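You operate a simulated robot arm through the tools that you are given. There is no shell and no other tool.

The job below is to be done with a simulated robot arm. You get a single attempt, and the scene is never put back.

Task
Change the burnt blue board in the wide drawer for the spare.
Fine: the spare lies on the blue mat; burnt board on the mat, drawer closed, green latch back across it; the drive is dead, as its label says.

It is judged by the outcome, as a careful person would: the job done as asked, and still so three seconds after it is handed in. It fails if anything else is knocked over, pushed out of place, dropped, spilled or broken.

Robot
A 7-joint arm with a two-finger parallel gripper, fixed in place. Base frame: the origin is at the foot of the arm, x ahead of it, y to its left, z up. Readings come in mm, rad, newtons and seconds.
With the tool pointing down near the work surface it reaches from about 440 to 920 mm from the base axis. Its first joint turns from -2.496 to 2.496 rad. Payload 3 kg.
The TCP is the grasp point between the finger pads, 30 mm short of the fingertips. In the tool frame z runs along the fingers and y along their closing line. Largest opening 94 mm; finger width 28, thickness 10; the body of the gripper, 50 by 96 mm, starts 55 mm behind the TCP.
Orientation is told as [roll, pitch, yaw] about the base's x, y, z axes, in that order, counted from this pose: with the fingers straight down and closing along the base's y, the tool's x points along the base's -x, its y along +y and its z along -z.

Tools
- The arm moves only by the tool servo_tool. Its argument "moves" is a list of rows, each a list of 3 entries, a list of its own where there are three numbers: the shift along the tool's x, y, z in units of 150 mm (1.0 is 150 mm), then the turn, a rotation vector about the tool's x, y, z in units of 90 degrees (1.0 is 90 degrees), then the finger opening in mm, from 0 to 94. In form: [[[dx, dy, dz], [wx, wy, wz], hand], ...]. A call has 1 to 20 rows; each row is the pose to reach, as a shift and turn from the pose commanded when the call began, along the tool's axes at that moment. A call with a number of a shift or a turn outside -1 to 1 is refused whole. Each row takes 0.2 s and may step no farther than 50 mm and 0.15 rad from the row before; otherwise, or with a gripper value out of range, the whole call is refused. A pose out of reach is approached as far as the arm can. The call stops where the force on the tool passes 40 N (or 10 N more than at its start, if that is more) or the arm is blocked; 0.2 s more then pass. Each finger travels about 72 mm/s and halts on what it meets, pressing with about 21 N; the grip force reading is that of the motor and also rises with nothing between the fingers. The clock runs only during rows and for 0.2 s after the last one: add rows that repeat a pose to give the fingers time. The reply holds the time, the measured pose of the TCP, the force on the tool along the base axes, the opening and the grip force, in the units named above and with some noise, with the torque about the TCP (base axes, N m) and any sound that the robot's microphone picked up.
- Cameras (640 x 400 px; columns grow to the right, rows downward): "scene" is fixed at [50.9, 651, 1464.8]; the picture's right is [-0.16, -0.99, 0.00], its down [-0.74, 0.12, -0.66] and it looks along [0.65, -0.11, -0.75] (base axes); focal length 345 px, centre (320, 200). "wrist" rides on the gripper at [76, 14, -102] in the tool frame; the picture's right is [-0.18, 0.98, 0.00], its down [-0.75, -0.14, -0.64] and it looks along [-0.63, -0.12, 0.77] (tool axes); focal length 243 px, centre (320, 200). There is no depth. A picture from a camera that has moved, and an enlarged one, comes with that camera's place and axes in the base frame and with its lens.
- grab_frame(camera): a new picture of that camera. It takes no simulated time.
- enlarge(camera, box): a new picture of the part [left, top, right, bottom] of that camera's present view, enlarged. It takes no simulated time.
- job_done(): hands the job in; it is judged then, once.

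Nothing tells you positions but the pictures and the camera data. Unless the task says otherwise, let go and move clear before handing in.

The tools are called after "Request:" as a command line: name --argument value ..., lists and objects as JSON in quotes. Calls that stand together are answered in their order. servo_tool: Moves the arm, as the interface text tells. Its arguments: {"type":"object","properties":{"moves":{"type":"array"}},"required":["moves"]} The other tools are called the same way: grab_frame (camera) takes a picture; enlarge (camera, box) takes an enlarged picture of a part of a camera's view; job_done () hands the job in.

At the start:

```text
t: 0.0
tool_pos: [620.0, 395.7, 976.6]
tool_rot: [0.0, 0.0, 0.002]
ft_force: [-0.8, -0.7, 0.8]
ft_torque: [0.0, -0.04, 0.02]
gripper_width: 93.8
grip_force: 0.0
```

scene: 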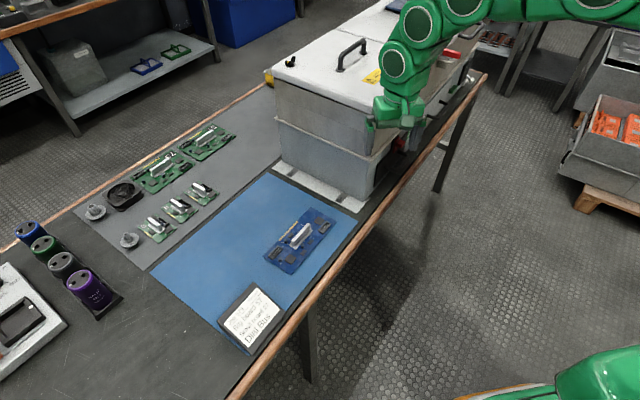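
wrist: 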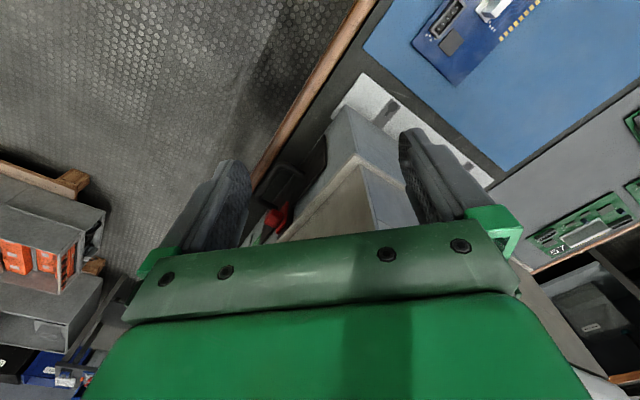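

I see a bench with a blue mat holding a blue spare board, a label card, and a grey cabinet under the arm. I'll look closer before moving.

Request:
enlarge --camera "scene" --box '[240, 0, 500, 220]'

Request:
enlarge --camera "scene" --box '[200, 180, 360, 360]'

Request:
enlarge --camera "scene" --box '[60, 100, 260, 280]'

Request:
enlarge --camera "wrist" --box '[220, 60, 500, 260]'

```text
1.82 times, centred on (370, 110) of scene
camera zoom: at [50.9, 651.0, 1464.8], right [-0.16, -0.99, 0.0], down [-0.74, 0.12, -0.66], along [0.65, -0.11, -0.75], focal length 627 px, centre (229, 364)
```

zoom: 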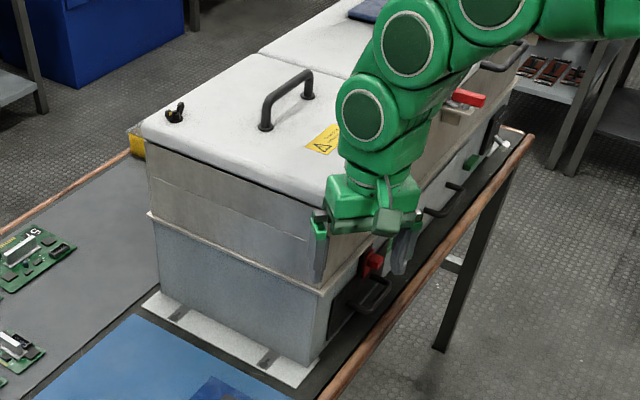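

```text
2.22 times, centred on (280, 270) of scene
camera zoom: at [50.9, 651.0, 1464.8], right [-0.16, -0.99, 0.0], down [-0.74, 0.12, -0.66], along [0.65, -0.11, -0.75], focal length 767 px, centre (409, 44)
```

zoom: 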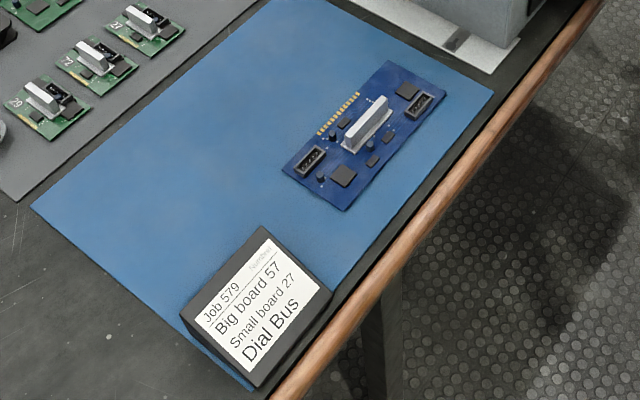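

```text
2.22 times, centred on (160, 190) of scene
camera zoom: at [50.9, 651.0, 1464.8], right [-0.16, -0.99, 0.0], down [-0.74, 0.12, -0.66], along [0.65, -0.11, -0.75], focal length 767 px, centre (676, 222)
```

zoom: 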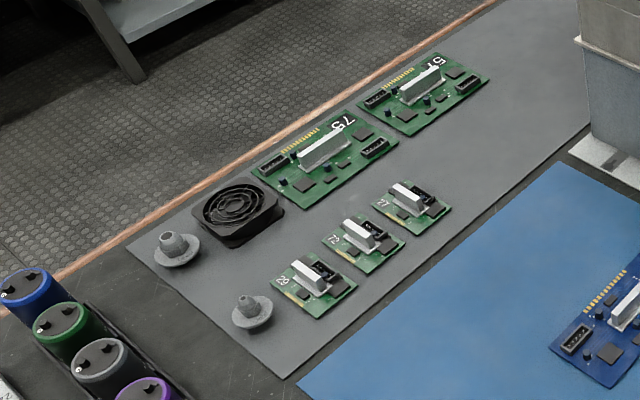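

```text
2.00 times, centred on (360, 160) of wrist
camera zoom: at [542.3, 409.9, 1080.0], right [0.18, 0.98, 0.0], down [0.75, -0.14, 0.64], along [0.63, -0.12, -0.77], focal length 485 px, centre (240, 280)
```

zoom: 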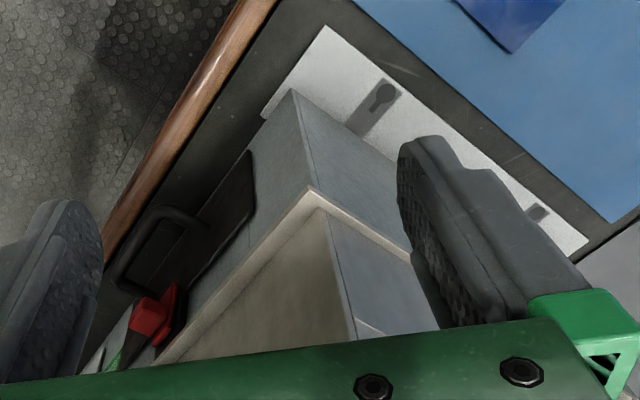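

The cabinet front faces the robot at about 45°, roughly 760 mm away from the base axis, with the bench top at about z 735. I'll back the tool away from it and yaw 45° so the wrist camera looks at the drawer fronts.

Request:
servo_tool --moves '[[[0.2, -0.2, 0], [0, 0, 0], 94], [[0.4, -0.4, 0], [0, 0, -0.083], 94], [[0.6, -0.6, 0], [0, 0, -0.167], 94], [[0.8, -0.8, 0], [0, 0, -0.25], 94], [[0.8, -1.0, 0], [0, 0, -0.333], 94], [[0.8, -1.0, 0], [0, 0, -0.417], 94], [[0.8, -1.0, 0], [0, 0, -0.5], 94]]'

Request:
grab_frame --camera "wrist"

Request:
grab_frame --camera "scene"

```text
t: 1.6
tool_pos: [498.0, 246.4, 976.4]
tool_rot: [0.0, 0.002, 0.787]
ft_force: [0.7, 0.2, 0.1]
ft_torque: [0.0, -0.01, -0.01]
gripper_width: 94.4
grip_force: 0.1
```

```text
taken
camera wrist: at [433.5, 201.8, 1080.1], right [-0.57, 0.82, 0.0], down [0.63, 0.43, 0.64], along [0.53, 0.36, -0.77], focal length 243 px, centre (320, 200)
```

wrist: 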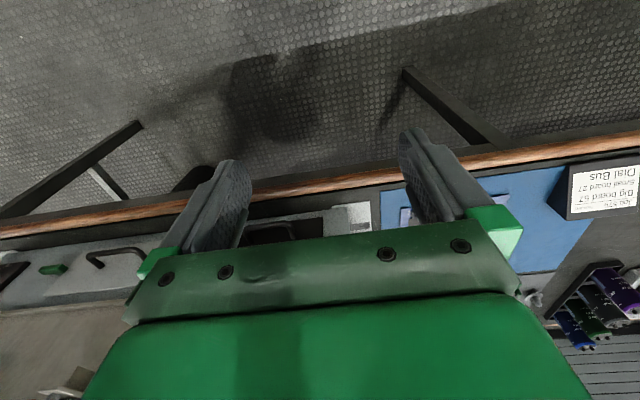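

```text
taken
```

scene: 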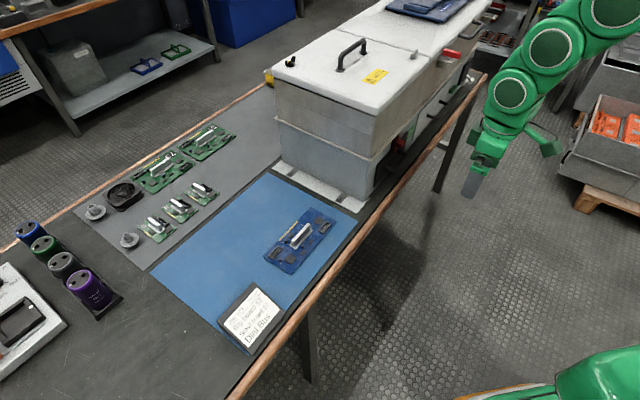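

The drawer fronts lie under the gripper in this view. I'll tilt the fingers toward the cabinet and lower the arm so the wrist camera sees the front face.

Request:
servo_tool --moves '[[[-0.06, -0.1, 0.16], [0, -0.09, 0], 94], [[-0.12, -0.2, 0.32], [0, -0.18, 0], 94], [[-0.18, -0.3, 0.48], [0, -0.27, 0], 94], [[-0.25, -0.4, 0.66], [0, -0.36, 0], 94], [[-0.32, -0.48, 0.84], [0, -0.444, 0], 94]]'

Request:
grab_frame --camera "wrist"

Request:
grab_frame --camera "scene"

```text
t: 2.8
tool_pos: [583.9, 230.4, 853.8]
tool_rot: [0.0, -0.702, 0.786]
ft_force: [-0.6, 0.5, 0.1]
ft_torque: [-0.02, 0.02, 0.01]
gripper_width: 93.9
grip_force: 0.1
```

```text
taken
camera wrist: at [485.0, 151.1, 883.3], right [-0.6, 0.79, 0.12], down [0.21, 0.02, 0.98], along [0.77, 0.61, -0.18], focal length 243 px, centre (320, 200)
```

wrist: 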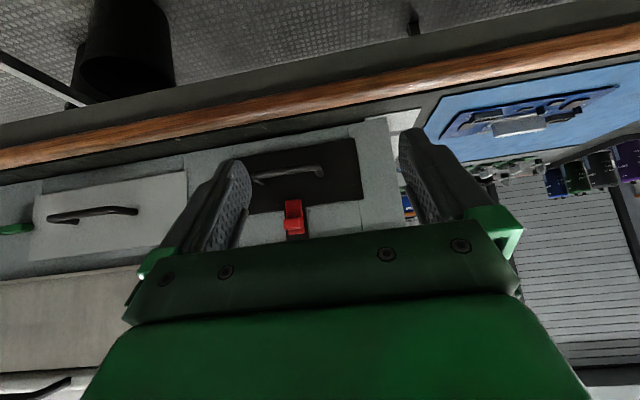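

```text
taken
```

scene: 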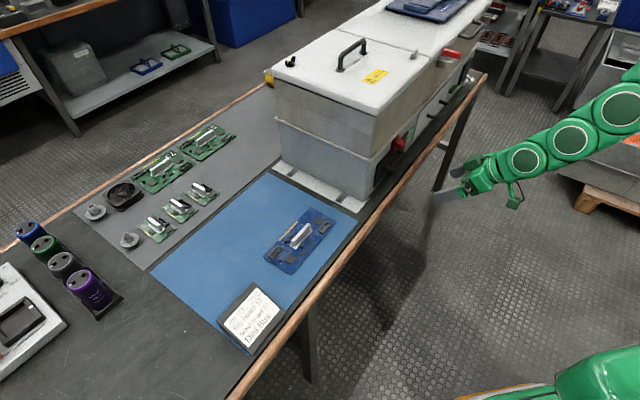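

I can see a black drawer with a red latch and, further right, a light grey drawer with a green latch beside it. I'll slide the view to the right to see the whole front.

Request:
servo_tool --moves '[[[0, -0.25, 0], [0, 0, 0], 94], [[0, -0.5, 0], [0, 0, 0], 94], [[0, -0.75, 0], [0, 0, 0], 94], [[0, -1.0, 0], [0, 0, 0], 94]]'

Request:
grab_frame --camera "wrist"

Request:
enlarge --camera "scene" --box '[340, 0, 500, 210]'

```text
t: 3.8
tool_pos: [689.3, 124.4, 850.5]
tool_rot: [-0.002, -0.696, 0.786]
ft_force: [-0.4, -0.2, -0.4]
ft_torque: [-0.02, 0.02, 0.0]
gripper_width: 94.0
grip_force: 0.0
```

```text
taken
camera wrist: at [591.3, 45.4, 880.6], right [-0.59, 0.8, 0.12], down [0.22, 0.02, 0.98], along [0.77, 0.61, -0.18], focal length 243 px, centre (320, 200)
```

wrist: 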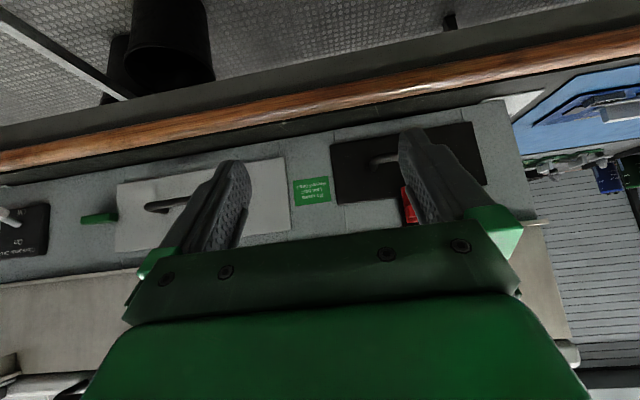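

```text
1.90 times, centred on (420, 105) of scene
camera zoom: at [50.9, 651.0, 1464.8], right [-0.16, -0.99, 0.0], down [-0.74, 0.12, -0.66], along [0.65, -0.11, -0.75], focal length 657 px, centre (130, 381)
```

zoom: 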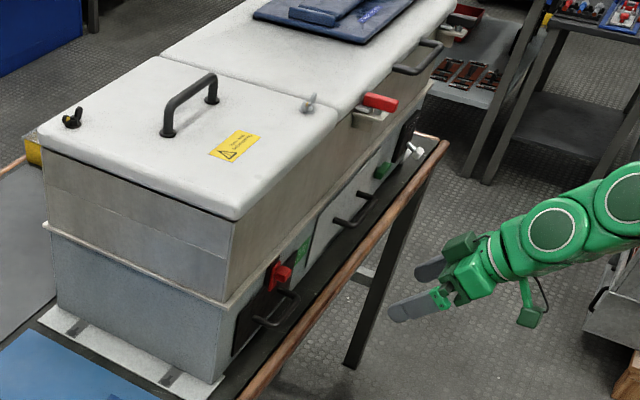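

Request:
enlarge --camera "wrist" --box '[240, 100, 540, 260]'

Request:
enlarge --camera "wrist" --box '[0, 120, 240, 280]'

Request:
enlarge --camera "scene" --box '[360, 80, 480, 160]'

```text
2.13 times, centred on (390, 180) of wrist
camera zoom: at [591.3, 45.4, 880.6], right [-0.59, 0.8, 0.12], down [0.22, 0.02, 0.98], along [0.77, 0.61, -0.18], focal length 518 px, centre (171, 243)
```

zoom: 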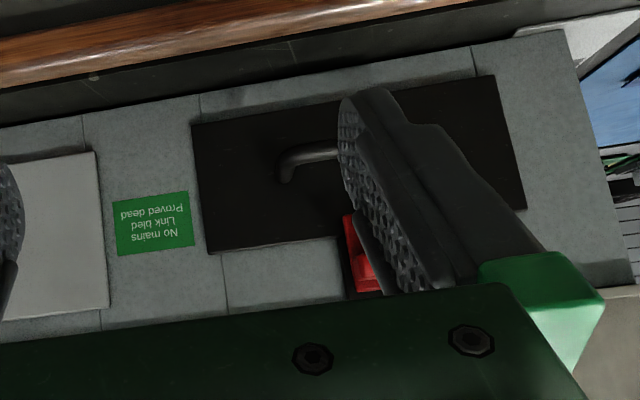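

```text
2.50 times, centred on (120, 200) of wrist
camera zoom: at [591.3, 45.4, 880.6], right [-0.59, 0.8, 0.12], down [0.22, 0.02, 0.98], along [0.77, 0.61, -0.18], focal length 606 px, centre (820, 200)
```

zoom: 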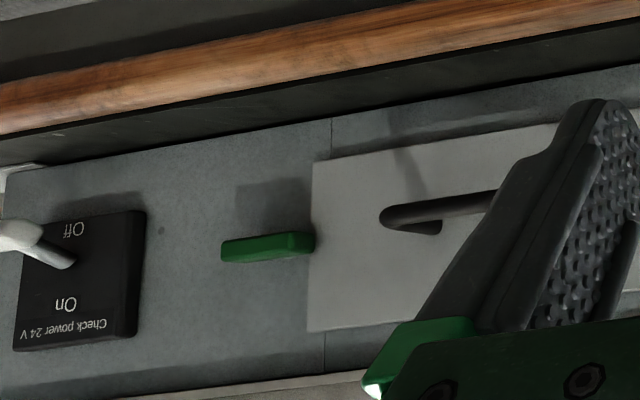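

```text
5.00 times, centred on (420, 120) of scene
camera zoom: at [50.9, 651.0, 1464.8], right [-0.16, -0.99, 0.0], down [-0.74, 0.12, -0.66], along [0.65, -0.11, -0.75], focal length 1725 px, centre (-180, 600)
```

zoom: 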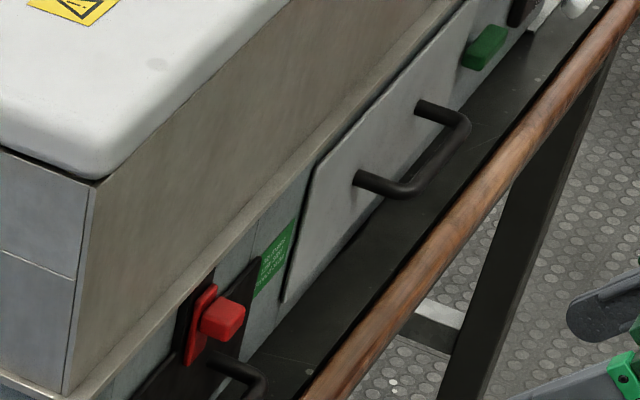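

The label card on the cabinet reads "No mains / Link bled / Proved dead", and the wide drawer is the light grey one (s≈466–733 along the front), with a green latch at its right edge. I'll move right to see the latch and handle clearly.

Request:
servo_tool --moves '[[[0, -0.25, 0], [0, 0, 0], 94], [[0, -0.5, 0], [0, 0, 0], 94], [[0, -0.75, 0], [0, 0, 0], 94], [[0, -1.0, 0], [0, 0, 0], 94]]'

Request:
grab_frame --camera "wrist"

```text
t: 4.8
tool_pos: [795.8, 15.8, 850.6]
tool_rot: [0.002, -0.699, 0.785]
ft_force: [-0.6, 0.7, -0.5]
ft_torque: [-0.01, -0.01, 0.02]
gripper_width: 94.2
grip_force: 0.1
```

```text
taken
camera wrist: at [697.7, -62.0, 881.0], right [-0.6, 0.79, 0.12], down [0.22, 0.02, 0.98], along [0.77, 0.61, -0.18], focal length 243 px, centre (320, 200)
```

wrist: 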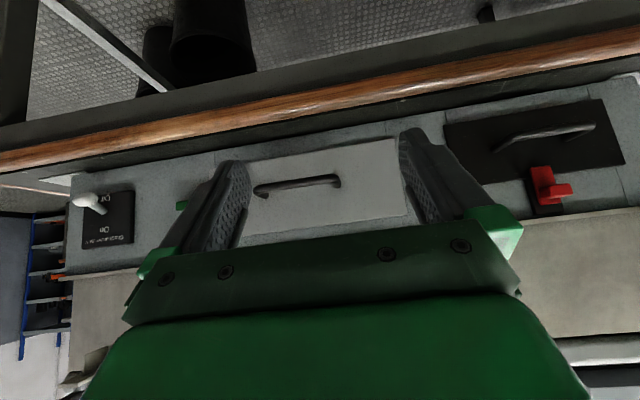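

Request:
enlarge --camera "wrist" --box '[220, 120, 440, 250]'

Request:
enlarge --camera "wrist" --box '[40, 140, 260, 270]'

Request:
enlarge --camera "wrist" --box '[440, 80, 640, 220]'

```text
2.91 times, centred on (330, 185) of wrist
camera zoom: at [697.7, -62.0, 881.0], right [-0.6, 0.79, 0.12], down [0.22, 0.02, 0.98], along [0.77, 0.61, -0.18], focal length 706 px, centre (291, 244)
```

zoom: 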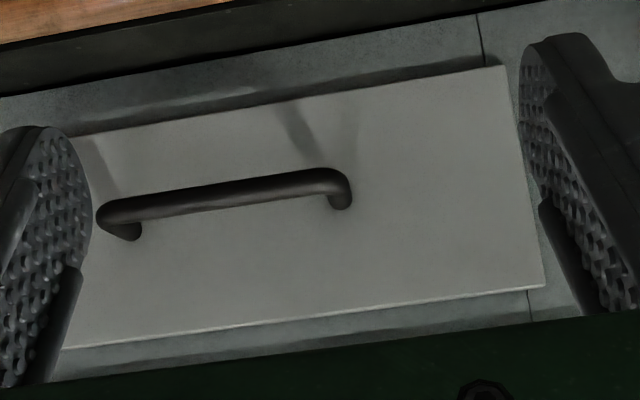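

```text
2.91 times, centred on (150, 205) of wrist
camera zoom: at [697.7, -62.0, 881.0], right [-0.6, 0.79, 0.12], down [0.22, 0.02, 0.98], along [0.77, 0.61, -0.18], focal length 706 px, centre (814, 186)
```

zoom: 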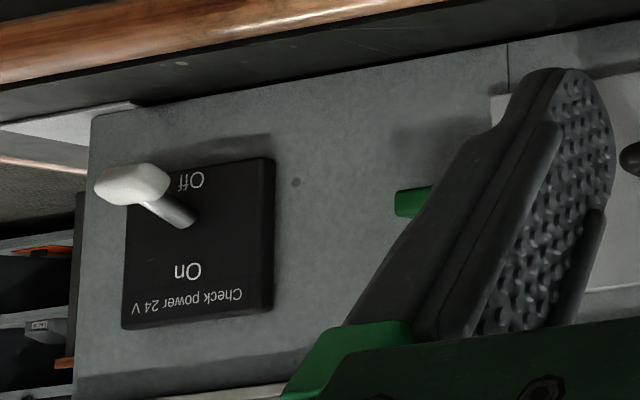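

```text
2.86 times, centred on (540, 150) of wrist
camera zoom: at [697.7, -62.0, 881.0], right [-0.6, 0.79, 0.12], down [0.22, 0.02, 0.98], along [0.77, 0.61, -0.18], focal length 693 px, centre (-309, 343)
```

zoom: 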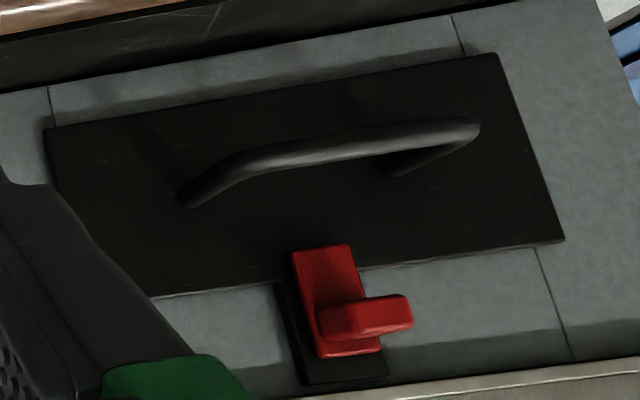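

The drawer's handle is a horizontal black bar and the red latch is only on the small black drawer. I'll shift further right so the green latch isn't hidden by a finger.

Request:
servo_tool --moves '[[[0, -0.25, 0], [0, 0, 0], 94], [[0, -0.5, 0], [0, 0, 0], 94], [[0, -0.75, 0], [0, 0, 0], 94], [[0, -1.0, 0], [0, 0, 0], 94]]'

Request:
grab_frame --camera "wrist"

Request:
enlarge --camera "wrist" --box '[240, 130, 420, 240]'

Request:
grab_frame --camera "scene"

```text
t: 5.8
tool_pos: [905.4, -88.7, 847.6]
tool_rot: [-0.001, -0.698, 0.787]
ft_force: [-1.3, 0.1, -0.3]
ft_torque: [-0.01, -0.01, -0.01]
gripper_width: 94.0
grip_force: 0.1
```

```text
taken
camera wrist: at [807.1, -166.3, 878.5], right [-0.6, 0.79, 0.12], down [0.22, 0.02, 0.98], along [0.77, 0.61, -0.18], focal length 243 px, centre (320, 200)
```

wrist: 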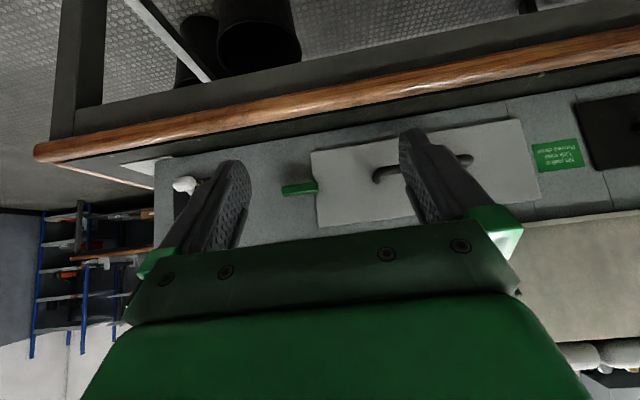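

```text
3.56 times, centred on (330, 185) of wrist
camera zoom: at [807.1, -166.3, 878.5], right [-0.6, 0.79, 0.12], down [0.22, 0.02, 0.98], along [0.77, 0.61, -0.18], focal length 863 px, centre (284, 253)
```

zoom: 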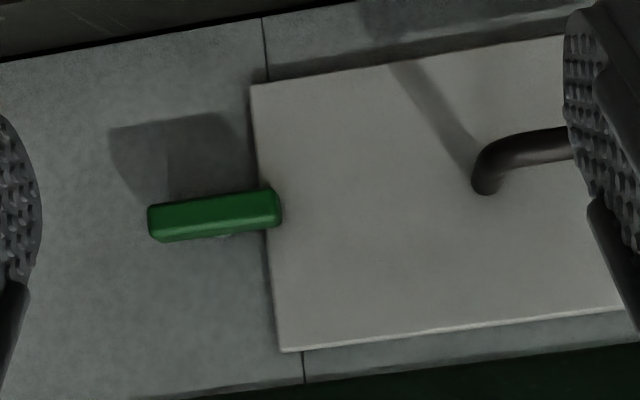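

```text
taken
```

scene: 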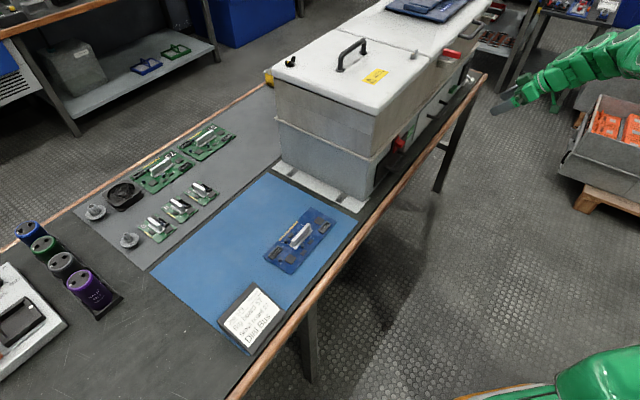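

The green latch is a short bar about 47 mm long at s≈722–769, z≈805, with its tip just overlapping the drawer's right edge. I'll zoom in to learn how it moves.

Request:
enlarge --camera "wrist" --box '[270, 155, 330, 210]'

Request:
enlarge --camera "scene" --box '[440, 70, 480, 100]'

Request:
enlarge --camera "wrist" --box '[500, 110, 640, 200]'

```text
7.27 times, centred on (300, 182) of wrist
camera zoom: at [807.1, -166.3, 878.5], right [-0.6, 0.79, 0.12], down [0.22, 0.02, 0.98], along [0.77, 0.61, -0.18], focal length 1764 px, centre (466, 327)
```

zoom: 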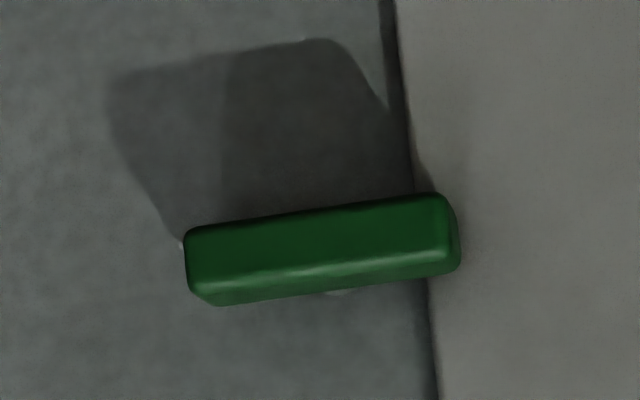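

```text
13.33 times, centred on (460, 85) of scene
camera zoom: at [50.9, 651.0, 1464.8], right [-0.16, -0.99, 0.0], down [-0.74, 0.12, -0.66], along [0.65, -0.11, -0.75], focal length 4600 px, centre (-1547, 1733)
```

zoom: 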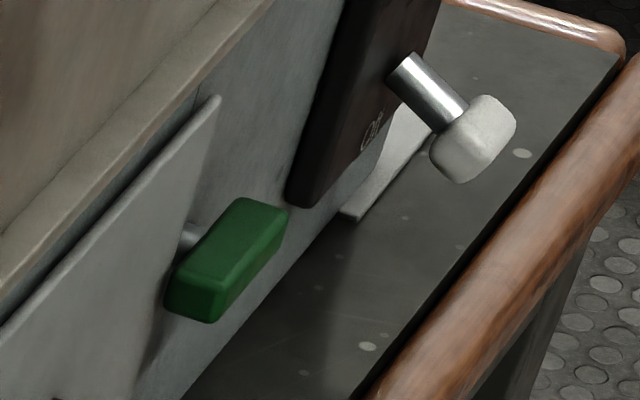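

```text
4.44 times, centred on (570, 155) of wrist
camera zoom: at [807.1, -166.3, 878.5], right [-0.6, 0.79, 0.12], down [0.22, 0.02, 0.98], along [0.77, 0.61, -0.18], focal length 1078 px, centre (-791, 400)
```

zoom: 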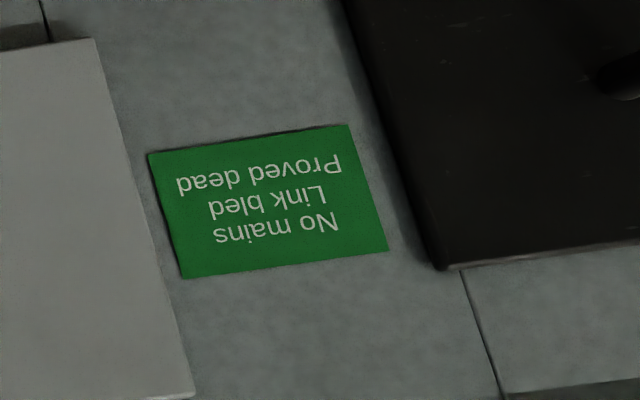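

The latch is a bar on a central round post (a turn latch), so gripping it across its thickness and rolling the wrist 90° should free the drawer. I'll first bring the tool horizontal, pointing at the cabinet, and well back from the front.

Request:
servo_tool --moves '[[[0.013, -0.045, 0.05], [0, -0.0926, 0], 94], [[0.026, -0.09, 0.1], [0, -0.1852, 0], 94], [[0.039, -0.135, 0.15], [0, -0.2778, 0], 94], [[0.052, -0.18, 0.2], [0, -0.3704, 0], 94], [[0.065, -0.225, 0.25], [0, -0.463, 0], 94], [[0.078, -0.267, 0.3], [0, -0.5556, 0], 94]]'

Request:
grab_frame --camera "wrist"

Request:
grab_frame --camera "scene"

```text
t: 7.2
tool_pos: [946.6, -102.9, 807.3]
tool_rot: [-2.994, -1.569, -2.502]
ft_force: [0.2, 0.6, 0.0]
ft_torque: [-0.02, 0.02, -0.01]
gripper_width: 94.2
grip_force: 0.0
```

```text
taken
camera wrist: at [862.2, -166.1, 732.6], right [-0.7, 0.69, 0.18], down [-0.35, -0.55, 0.75], along [0.62, 0.46, 0.63], focal length 243 px, centre (320, 200)
```

wrist: 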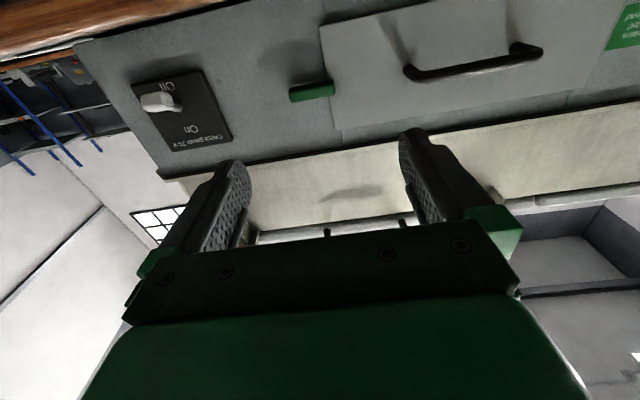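

```text
taken
```

scene: 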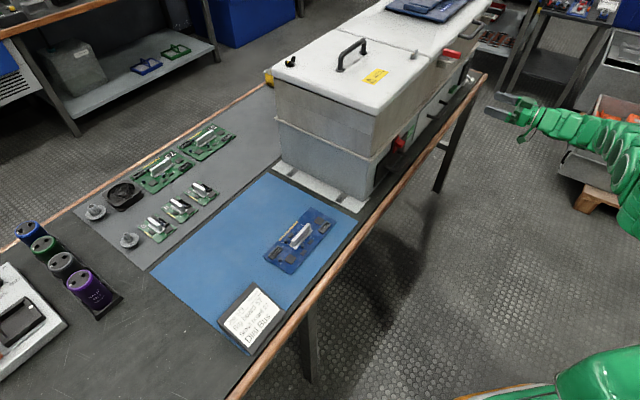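

The tool is now horizontal and pointing at the latch. I'll zoom in from this new angle to pin down the latch, its post and the handle.

Request:
enlarge --camera "wrist" --box '[260, 50, 360, 130]'

Request:
enlarge --camera "wrist" --box '[280, 0, 640, 150]'

```text
5.00 times, centred on (310, 90) of wrist
camera zoom: at [862.2, -166.1, 732.6], right [-0.7, 0.69, 0.18], down [-0.35, -0.55, 0.75], along [0.62, 0.46, 0.63], focal length 1213 px, centre (370, 750)
```

zoom: 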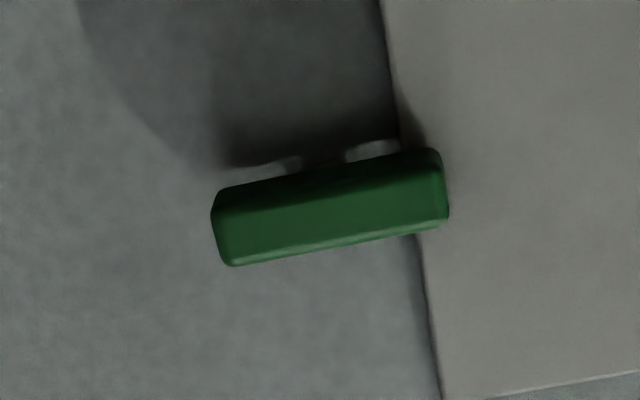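

```text
1.78 times, centred on (460, 75) of wrist
camera zoom: at [862.2, -166.1, 732.6], right [-0.7, 0.69, 0.18], down [-0.35, -0.55, 0.75], along [0.62, 0.46, 0.63], focal length 431 px, centre (71, 422)
```

zoom: 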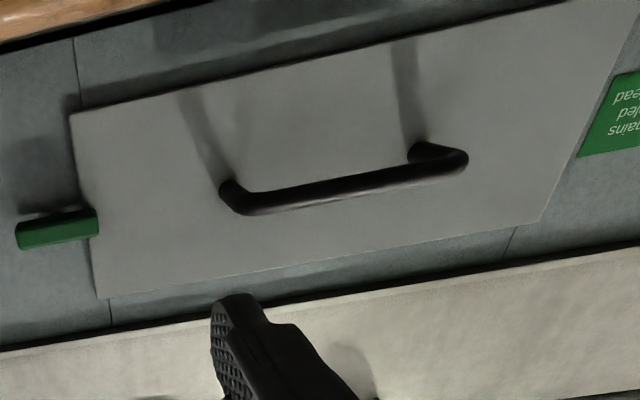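

The latch bar centre is near n≈750, s≈747, z≈805, and the handle bar is at n≈733, z≈804, spanning s≈544–650. I'll roll the gripper 90° so the fingers close vertically on the latch bar.

Request:
servo_tool --moves '[[[0, 0, 0], [0, 0, 0.091], 94], [[0, 0, 0], [0, 0, 0.182], 94], [[0, 0, 0], [0, 0, 0.273], 94], [[0, 0, 0], [0, 0, 0.364], 94], [[0, 0, 0], [0, 0, 0.455], 94], [[0, 0, 0], [0, 0, 0.546], 94], [[0, 0, 0], [0, 0, 0.637], 94], [[0, 0, 0], [0, 0, 0.728], 94], [[0, 0, 0], [0, 0, 0.819], 94], [[0, 0, 0], [0, 0, 0.91], 94], [[0, 0, 0], [0, 0, 1.0], 94]]'

Request:
grab_frame --camera "wrist"

Request:
grab_frame --camera "scene"

```text
t: 9.6
tool_pos: [945.7, -104.0, 808.7]
tool_rot: [1.572, 0.003, -0.785]
ft_force: [0.1, 0.5, 0.5]
ft_torque: [0.01, 0.01, 0.0]
gripper_width: 94.1
grip_force: 0.1
```

```text
taken
camera wrist: at [817.7, -123.0, 823.9], right [0.13, -0.13, 0.98], down [0.08, -0.99, -0.14], along [0.99, 0.1, -0.12], focal length 243 px, centre (320, 200)
```

wrist: 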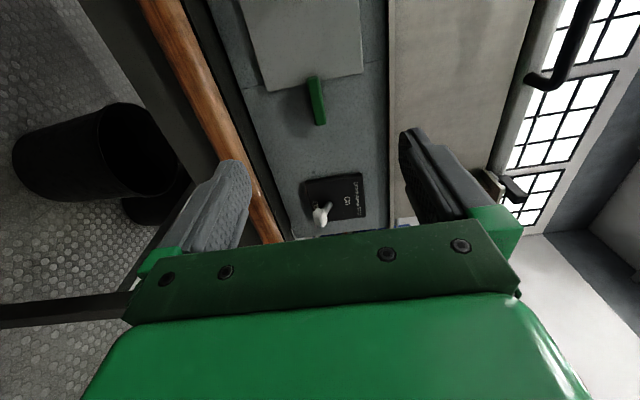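

```text
taken
```

scene: 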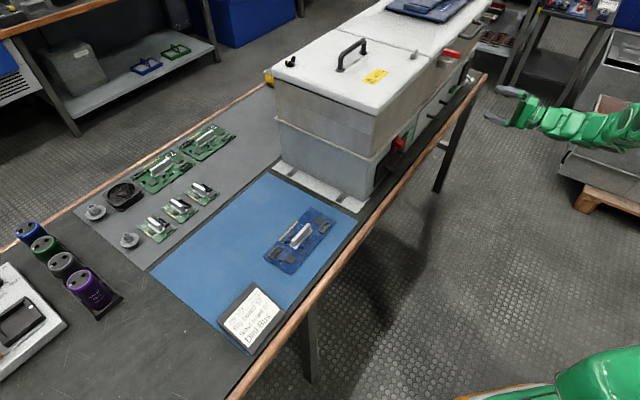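

The tool is rolled and holding its pose. I'll advance to about 50 mm short of the latch with the fingers part-closed, and check alignment.

Request:
servo_tool --moves '[[[-0.01, -0.008, 0.2], [0, 0, 0], 80], [[-0.02, -0.016, 0.4], [0, 0, 0], 60], [[-0.031, -0.025, 0.6], [0, 0, 0], 46], [[-0.031, -0.025, 0.7], [0, 0, 0], 46]]'

Request:
grab_frame --camera "wrist"

Request:
enlarge --camera "scene" --box '[420, 50, 540, 140]'

```text
t: 10.6
tool_pos: [1022.7, -32.2, 806.1]
tool_rot: [1.571, 0.0, -0.787]
ft_force: [-0.2, 0.3, 0.1]
ft_torque: [0.0, 0.0, 0.01]
gripper_width: 45.9
grip_force: 0.1
```

```text
taken
camera wrist: at [895.2, -51.3, 820.6], right [0.13, -0.13, 0.98], down [0.08, -0.99, -0.14], along [0.99, 0.1, -0.12], focal length 243 px, centre (320, 200)
```

wrist: 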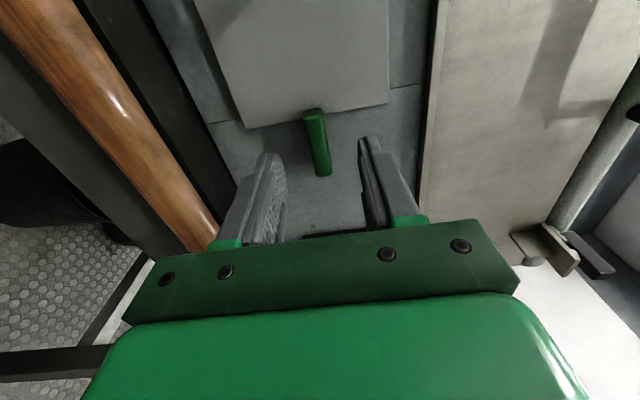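

```text
4.44 times, centred on (480, 95) of scene
camera zoom: at [50.9, 651.0, 1464.8], right [-0.16, -0.99, 0.0], down [-0.74, 0.12, -0.66], along [0.65, -0.11, -0.75], focal length 1533 px, centre (-391, 667)
```

zoom: 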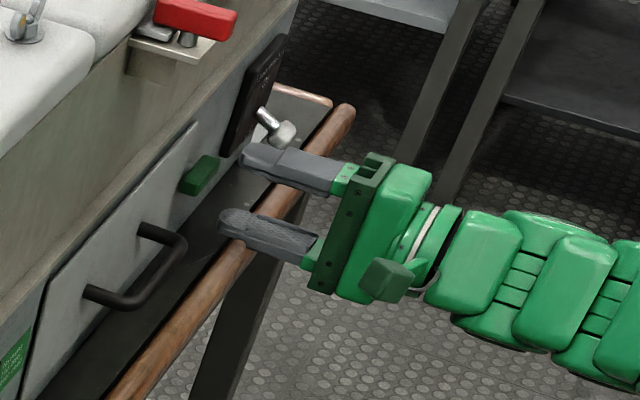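

The latch sits centred between the fingers. I'll advance slowly so the fingertips straddle the bar without touching the cabinet.

Request:
servo_tool --moves '[[[0, -0.005, 0.07], [0, 0, 0], 46], [[0, -0.009, 0.14], [0, 0, 0], 46], [[0, -0.009, 0.18], [0, 0, 0], 46], [[0, -0.009, 0.213], [0, 0, 0], 46]]'

Request:
grab_frame --camera "wrist"

Request:
enlarge --camera "scene" --box '[430, 60, 500, 110]'

```text
t: 11.6
tool_pos: [1043.6, -12.1, 804.2]
tool_rot: [1.571, -0.001, -0.786]
ft_force: [-0.6, 0.3, 0.1]
ft_torque: [-0.01, -0.03, 0.01]
gripper_width: 46.3
grip_force: 0.0
```

```text
taken
camera wrist: at [916.6, -29.8, 819.4], right [0.13, -0.13, 0.98], down [0.08, -0.99, -0.14], along [0.99, 0.1, -0.12], focal length 243 px, centre (320, 200)
```

wrist: 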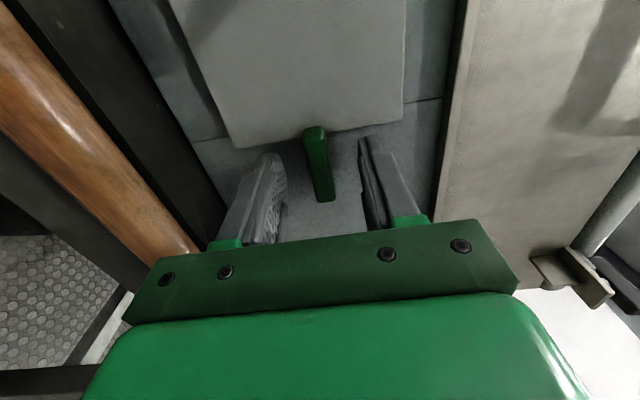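

```text
8.00 times, centred on (465, 85) of scene
camera zoom: at [50.9, 651.0, 1464.8], right [-0.16, -0.99, 0.0], down [-0.74, 0.12, -0.66], along [0.65, -0.11, -0.75], focal length 2760 px, centre (-840, 1120)
```

zoom: 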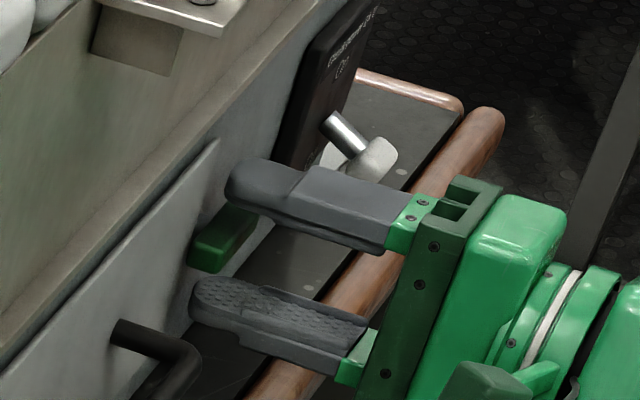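

The fingers straddle the bar. I'll close until they meet it, to read its thickness.

Request:
servo_tool --moves '[[[0, 0, 0], [0, 0, 0], 30], [[0, 0, 0], [0, 0, 0], 20], [[0, 0, 0], [0, 0, 0], 12], [[0, 0, 0], [0, 0, 0], 12]]'

Request:
grab_frame --camera "wrist"

Request:
enlarge --camera "scene" --box '[430, 60, 500, 110]'

```text
t: 12.6
tool_pos: [1043.7, -11.6, 804.5]
tool_rot: [1.571, 0.001, -0.784]
ft_force: [0.6, -0.8, 0.5]
ft_torque: [0.02, -0.04, -0.02]
gripper_width: 13.1
grip_force: 0.7
```

```text
taken
camera wrist: at [916.5, -29.8, 819.2], right [0.13, -0.13, 0.98], down [0.08, -0.99, -0.14], along [0.99, 0.1, -0.12], focal length 243 px, centre (320, 200)
```

wrist: 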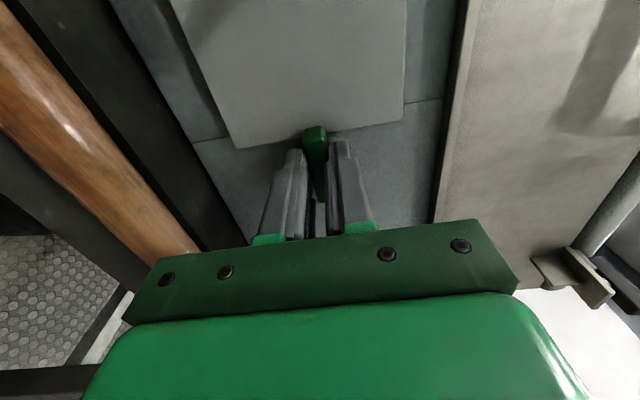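

```text
8.00 times, centred on (465, 85) of scene
camera zoom: at [50.9, 651.0, 1464.8], right [-0.16, -0.99, 0.0], down [-0.74, 0.12, -0.66], along [0.65, -0.11, -0.75], focal length 2760 px, centre (-840, 1120)
```

zoom: 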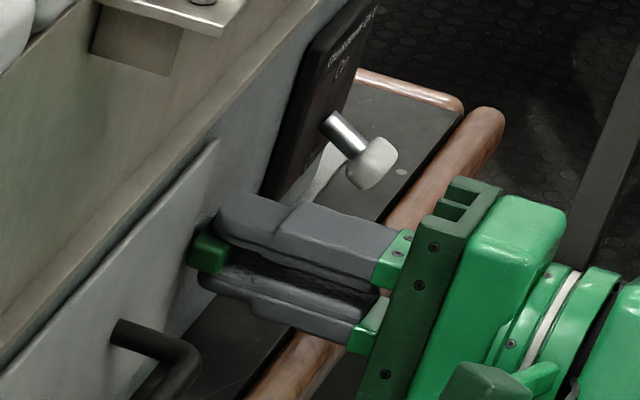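

The bar is about 13 mm thick and held lightly. I'll try a small roll counter-clockwise and watch torque and force.

Request:
servo_tool --moves '[[[0, 0, 0], [0, 0, -0.06], 12], [[0, 0, 0], [0, 0, -0.12], 12], [[0, 0, 0], [0, 0, -0.18], 12]]'

Request:
grab_frame --camera "wrist"

Request:
enlarge --camera "scene" --box '[430, 60, 500, 110]'

```text
t: 13.4
tool_pos: [1044.9, -9.9, 802.3]
tool_rot: [1.568, -0.285, -0.786]
ft_force: [-0.6, 0.0, -1.0]
ft_torque: [0.0, 0.01, -0.02]
gripper_width: 12.9
grip_force: 0.8
```

```text
taken
camera wrist: at [916.0, -28.5, 796.3], right [-0.07, 0.07, 1.0], down [0.09, -0.99, 0.08], along [0.99, 0.09, 0.06], focal length 243 px, centre (320, 200)
```

wrist: 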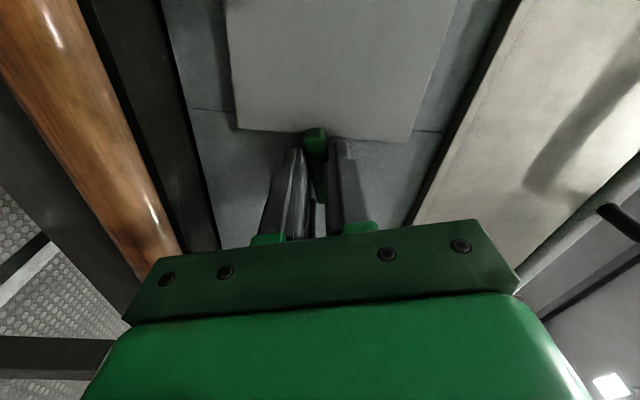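

```text
8.00 times, centred on (465, 85) of scene
camera zoom: at [50.9, 651.0, 1464.8], right [-0.16, -0.99, 0.0], down [-0.74, 0.12, -0.66], along [0.65, -0.11, -0.75], focal length 2760 px, centre (-840, 1120)
```

zoom: 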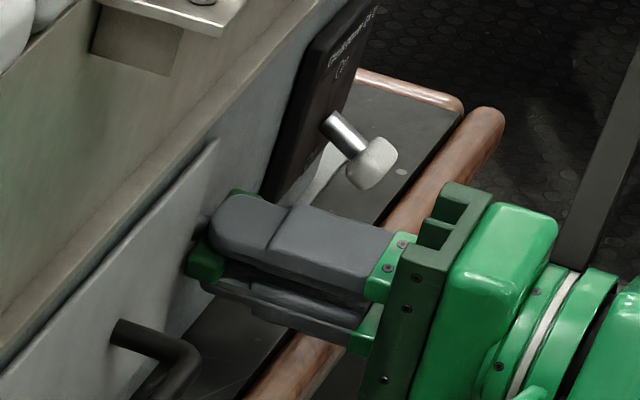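

The latch turns freely with the gripper. I'll continue to the full 90°.

Request:
servo_tool --moves '[[[0, 0, 0], [0, 0, -0.08], 12], [[0, 0, 0], [0, 0, -0.16], 12], [[0, 0, 0], [0, 0, -0.24], 12], [[0, 0, 0], [0, 0, -0.32], 12], [[0, 0, 0], [0, 0, -0.4], 12], [[0, 0, 0], [0, 0, -0.48], 12], [[0, 0, 0], [0, 0, -0.56], 12], [[0, 0, 0], [0, 0, -0.64], 12], [[0, 0, 0], [0, 0, -0.72], 12], [[0, 0, 0], [0, 0, -0.82], 12]]'

Request:
grab_frame --camera "wrist"

Request:
enlarge --camera "scene" --box '[430, 60, 500, 110]'

```text
refused: row 10 steps farther than a row can; nothing moved
```

```text
taken
camera wrist: at [916.0, -28.5, 796.3], right [-0.07, 0.07, 1.0], down [0.09, -0.99, 0.08], along [0.99, 0.09, 0.06], focal length 243 px, centre (320, 200)
```

wrist: 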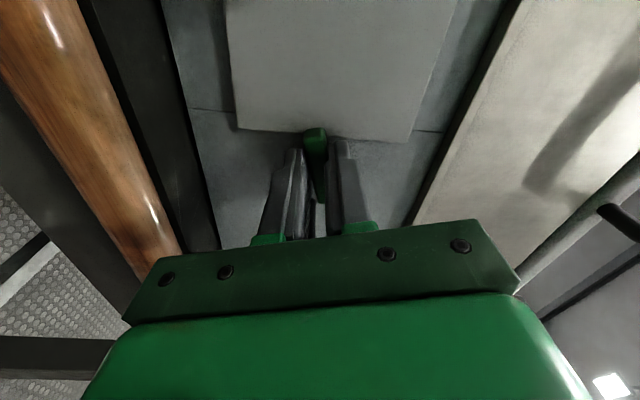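

```text
8.00 times, centred on (465, 85) of scene
camera zoom: at [50.9, 651.0, 1464.8], right [-0.16, -0.99, 0.0], down [-0.74, 0.12, -0.66], along [0.65, -0.11, -0.75], focal length 2760 px, centre (-840, 1120)
```

zoom: 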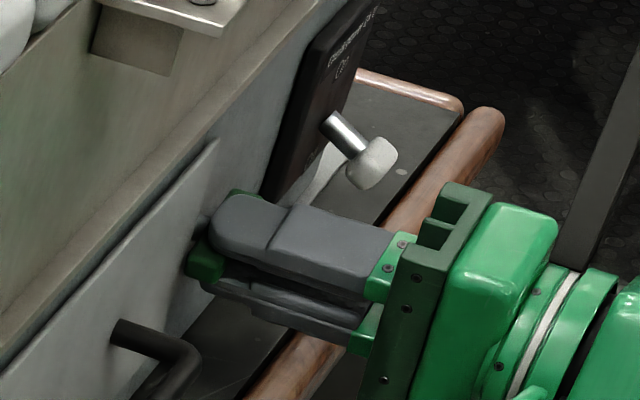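

The last row was a hair too big and nothing moved; the latch is partly turned. I'll resend with even steps.

Request:
servo_tool --moves '[[[0, 0, 0], [0, 0, -0.082], 12], [[0, 0, 0], [0, 0, -0.164], 12], [[0, 0, 0], [0, 0, -0.246], 12], [[0, 0, 0], [0, 0, -0.328], 12], [[0, 0, 0], [0, 0, -0.41], 12], [[0, 0, 0], [0, 0, -0.492], 12], [[0, 0, 0], [0, 0, -0.574], 12], [[0, 0, 0], [0, 0, -0.656], 12], [[0, 0, 0], [0, 0, -0.738], 12], [[0, 0, 0], [0, 0, -0.82], 12]]'

Request:
grab_frame --camera "wrist"

Request:
enlarge --camera "scene" --box '[430, 60, 500, 110]'

```text
t: 15.6
tool_pos: [1044.6, -11.1, 803.1]
tool_rot: [-1.266, -1.569, 2.048]
ft_force: [7.1, -9.1, -2.5]
ft_torque: [0.17, 0.06, -0.21]
gripper_width: 18.6
grip_force: 5.1
```

```text
taken
camera wrist: at [961.1, -73.6, 727.8], right [-0.69, 0.7, 0.18], down [-0.36, -0.55, 0.75], along [0.63, 0.46, 0.63], focal length 243 px, centre (320, 200)
```

wrist: 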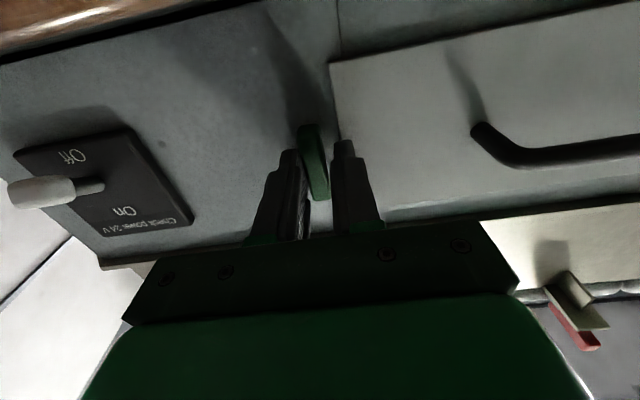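

```text
8.00 times, centred on (465, 85) of scene
camera zoom: at [50.9, 651.0, 1464.8], right [-0.16, -0.99, 0.0], down [-0.74, 0.12, -0.66], along [0.65, -0.11, -0.75], focal length 2760 px, centre (-840, 1120)
```

zoom: 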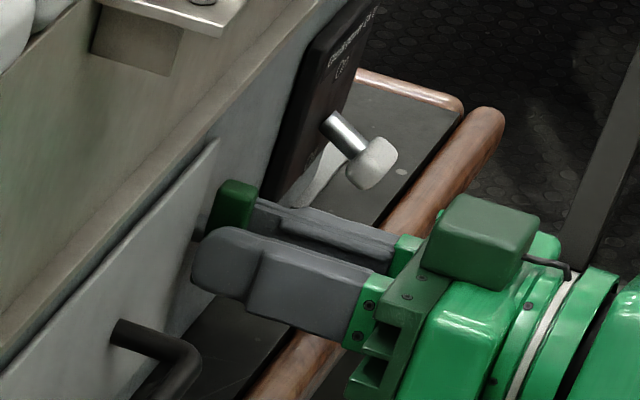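

The latch appears to have reached its stop near vertical (light force, fingers forced open slightly). I'll open the fingers and back off to look.

Request:
servo_tool --moves '[[[0, 0, 0], [0, 0, 0], 30], [[0, 0, 0], [0, 0, 0], 40], [[0, 0, -0.2], [0, 0, 0], 46], [[0, 0, -0.5], [0, 0, 0], 80], [[0, 0, -0.8], [0, 0, 0], 94]]'

Request:
grab_frame --camera "wrist"

Request:
enlarge --camera "wrist" --box '[240, 50, 420, 160]'

Request:
enlarge --camera "scene" --box '[430, 60, 500, 110]'

```text
t: 16.8
tool_pos: [960.6, -95.3, 803.0]
tool_rot: [1.57, -1.572, -0.788]
ft_force: [0.7, 0.4, -0.5]
ft_torque: [0.0, 0.0, -0.01]
gripper_width: 93.8
grip_force: 0.1
```

```text
taken
camera wrist: at [878.1, -157.2, 727.7], right [-0.69, 0.7, 0.18], down [-0.35, -0.55, 0.75], along [0.63, 0.46, 0.63], focal length 243 px, centre (320, 200)
```

wrist: 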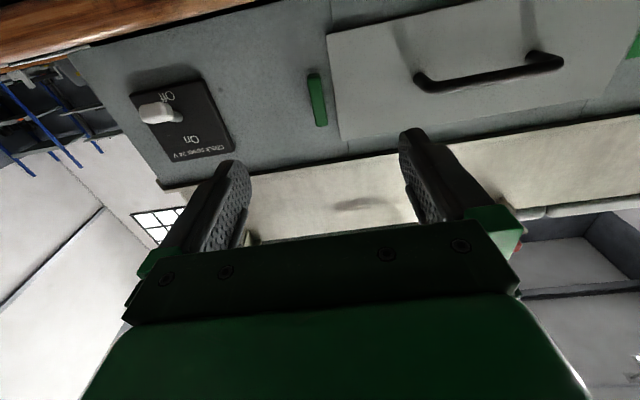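

```text
3.56 times, centred on (330, 105) of wrist
camera zoom: at [878.1, -157.2, 727.7], right [-0.69, 0.7, 0.18], down [-0.35, -0.55, 0.75], along [0.63, 0.46, 0.63], focal length 863 px, centre (284, 538)
```

zoom: 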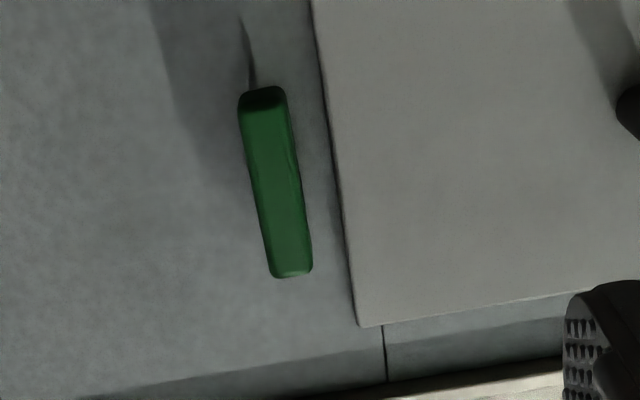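

```text
8.00 times, centred on (465, 85) of scene
camera zoom: at [50.9, 651.0, 1464.8], right [-0.16, -0.99, 0.0], down [-0.74, 0.12, -0.66], along [0.65, -0.11, -0.75], focal length 2760 px, centre (-840, 1120)
```

zoom: 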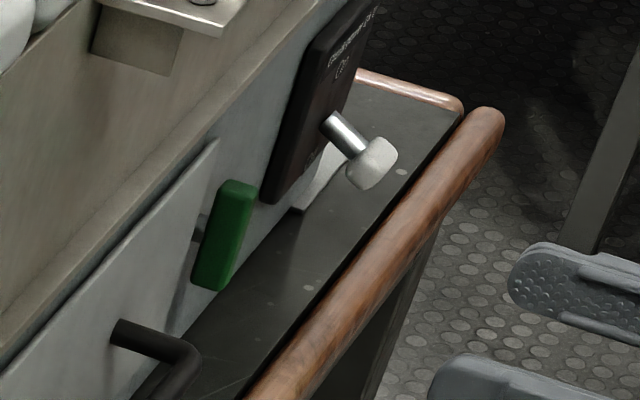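

The latch is now vertical and clear of the drawer. Next I'll slide left to the handle's centre while rolling the gripper back so the fingers close vertically on the handle bar.

Request:
servo_tool --moves '[[[0, 0.09, -0.02], [0, 0, 0.091], 94], [[0, 0.18, -0.04], [0, 0, 0.182], 94], [[0, 0.27, -0.06], [0, 0, 0.273], 94], [[0, 0.36, -0.08], [0, 0, 0.364], 94], [[0, 0.45, -0.08], [0, 0, 0.455], 94], [[0, 0.54, -0.08], [0, 0, 0.546], 94], [[0, 0.63, -0.08], [0, 0, 0.637], 94], [[0, 0.72, -0.08], [0, 0, 0.728], 94], [[0, 0.81, -0.08], [0, 0, 0.819], 94], [[0, 0.9, -0.08], [0, 0, 0.91], 94], [[0, 0.997, -0.08], [0, 0, 1.0], 94]]'

Request:
grab_frame --camera "wrist"

Request:
enlarge --camera "scene" --box '[400, 60, 520, 150]'

```text
t: 19.2
tool_pos: [844.9, 1.3, 802.4]
tool_rot: [1.567, 0.002, -0.785]
ft_force: [-0.3, -0.1, 0.5]
ft_torque: [0.03, 0.0, -0.02]
gripper_width: 93.9
grip_force: 0.1
```

```text
taken
camera wrist: at [717.3, -16.6, 817.7], right [0.13, -0.13, 0.98], down [0.08, -0.99, -0.14], along [0.99, 0.1, -0.12], focal length 243 px, centre (320, 200)
```

wrist: 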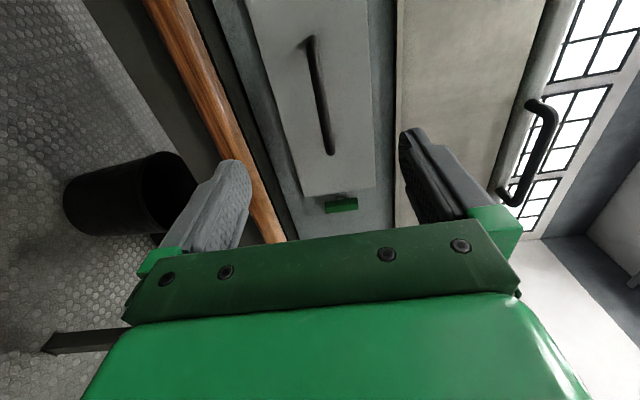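

```text
4.44 times, centred on (460, 105) of scene
camera zoom: at [50.9, 651.0, 1464.8], right [-0.16, -0.99, 0.0], down [-0.74, 0.12, -0.66], along [0.65, -0.11, -0.75], focal length 1533 px, centre (-302, 622)
```

zoom: 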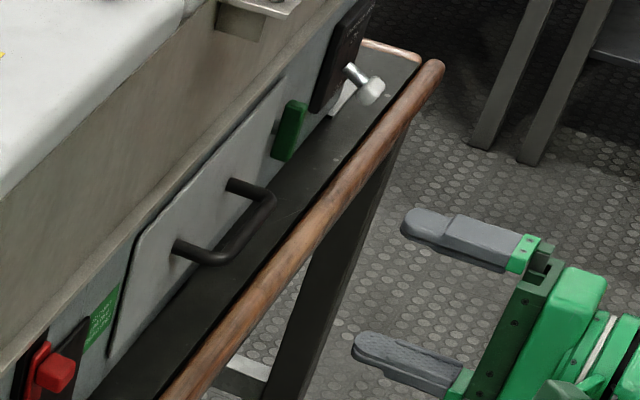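

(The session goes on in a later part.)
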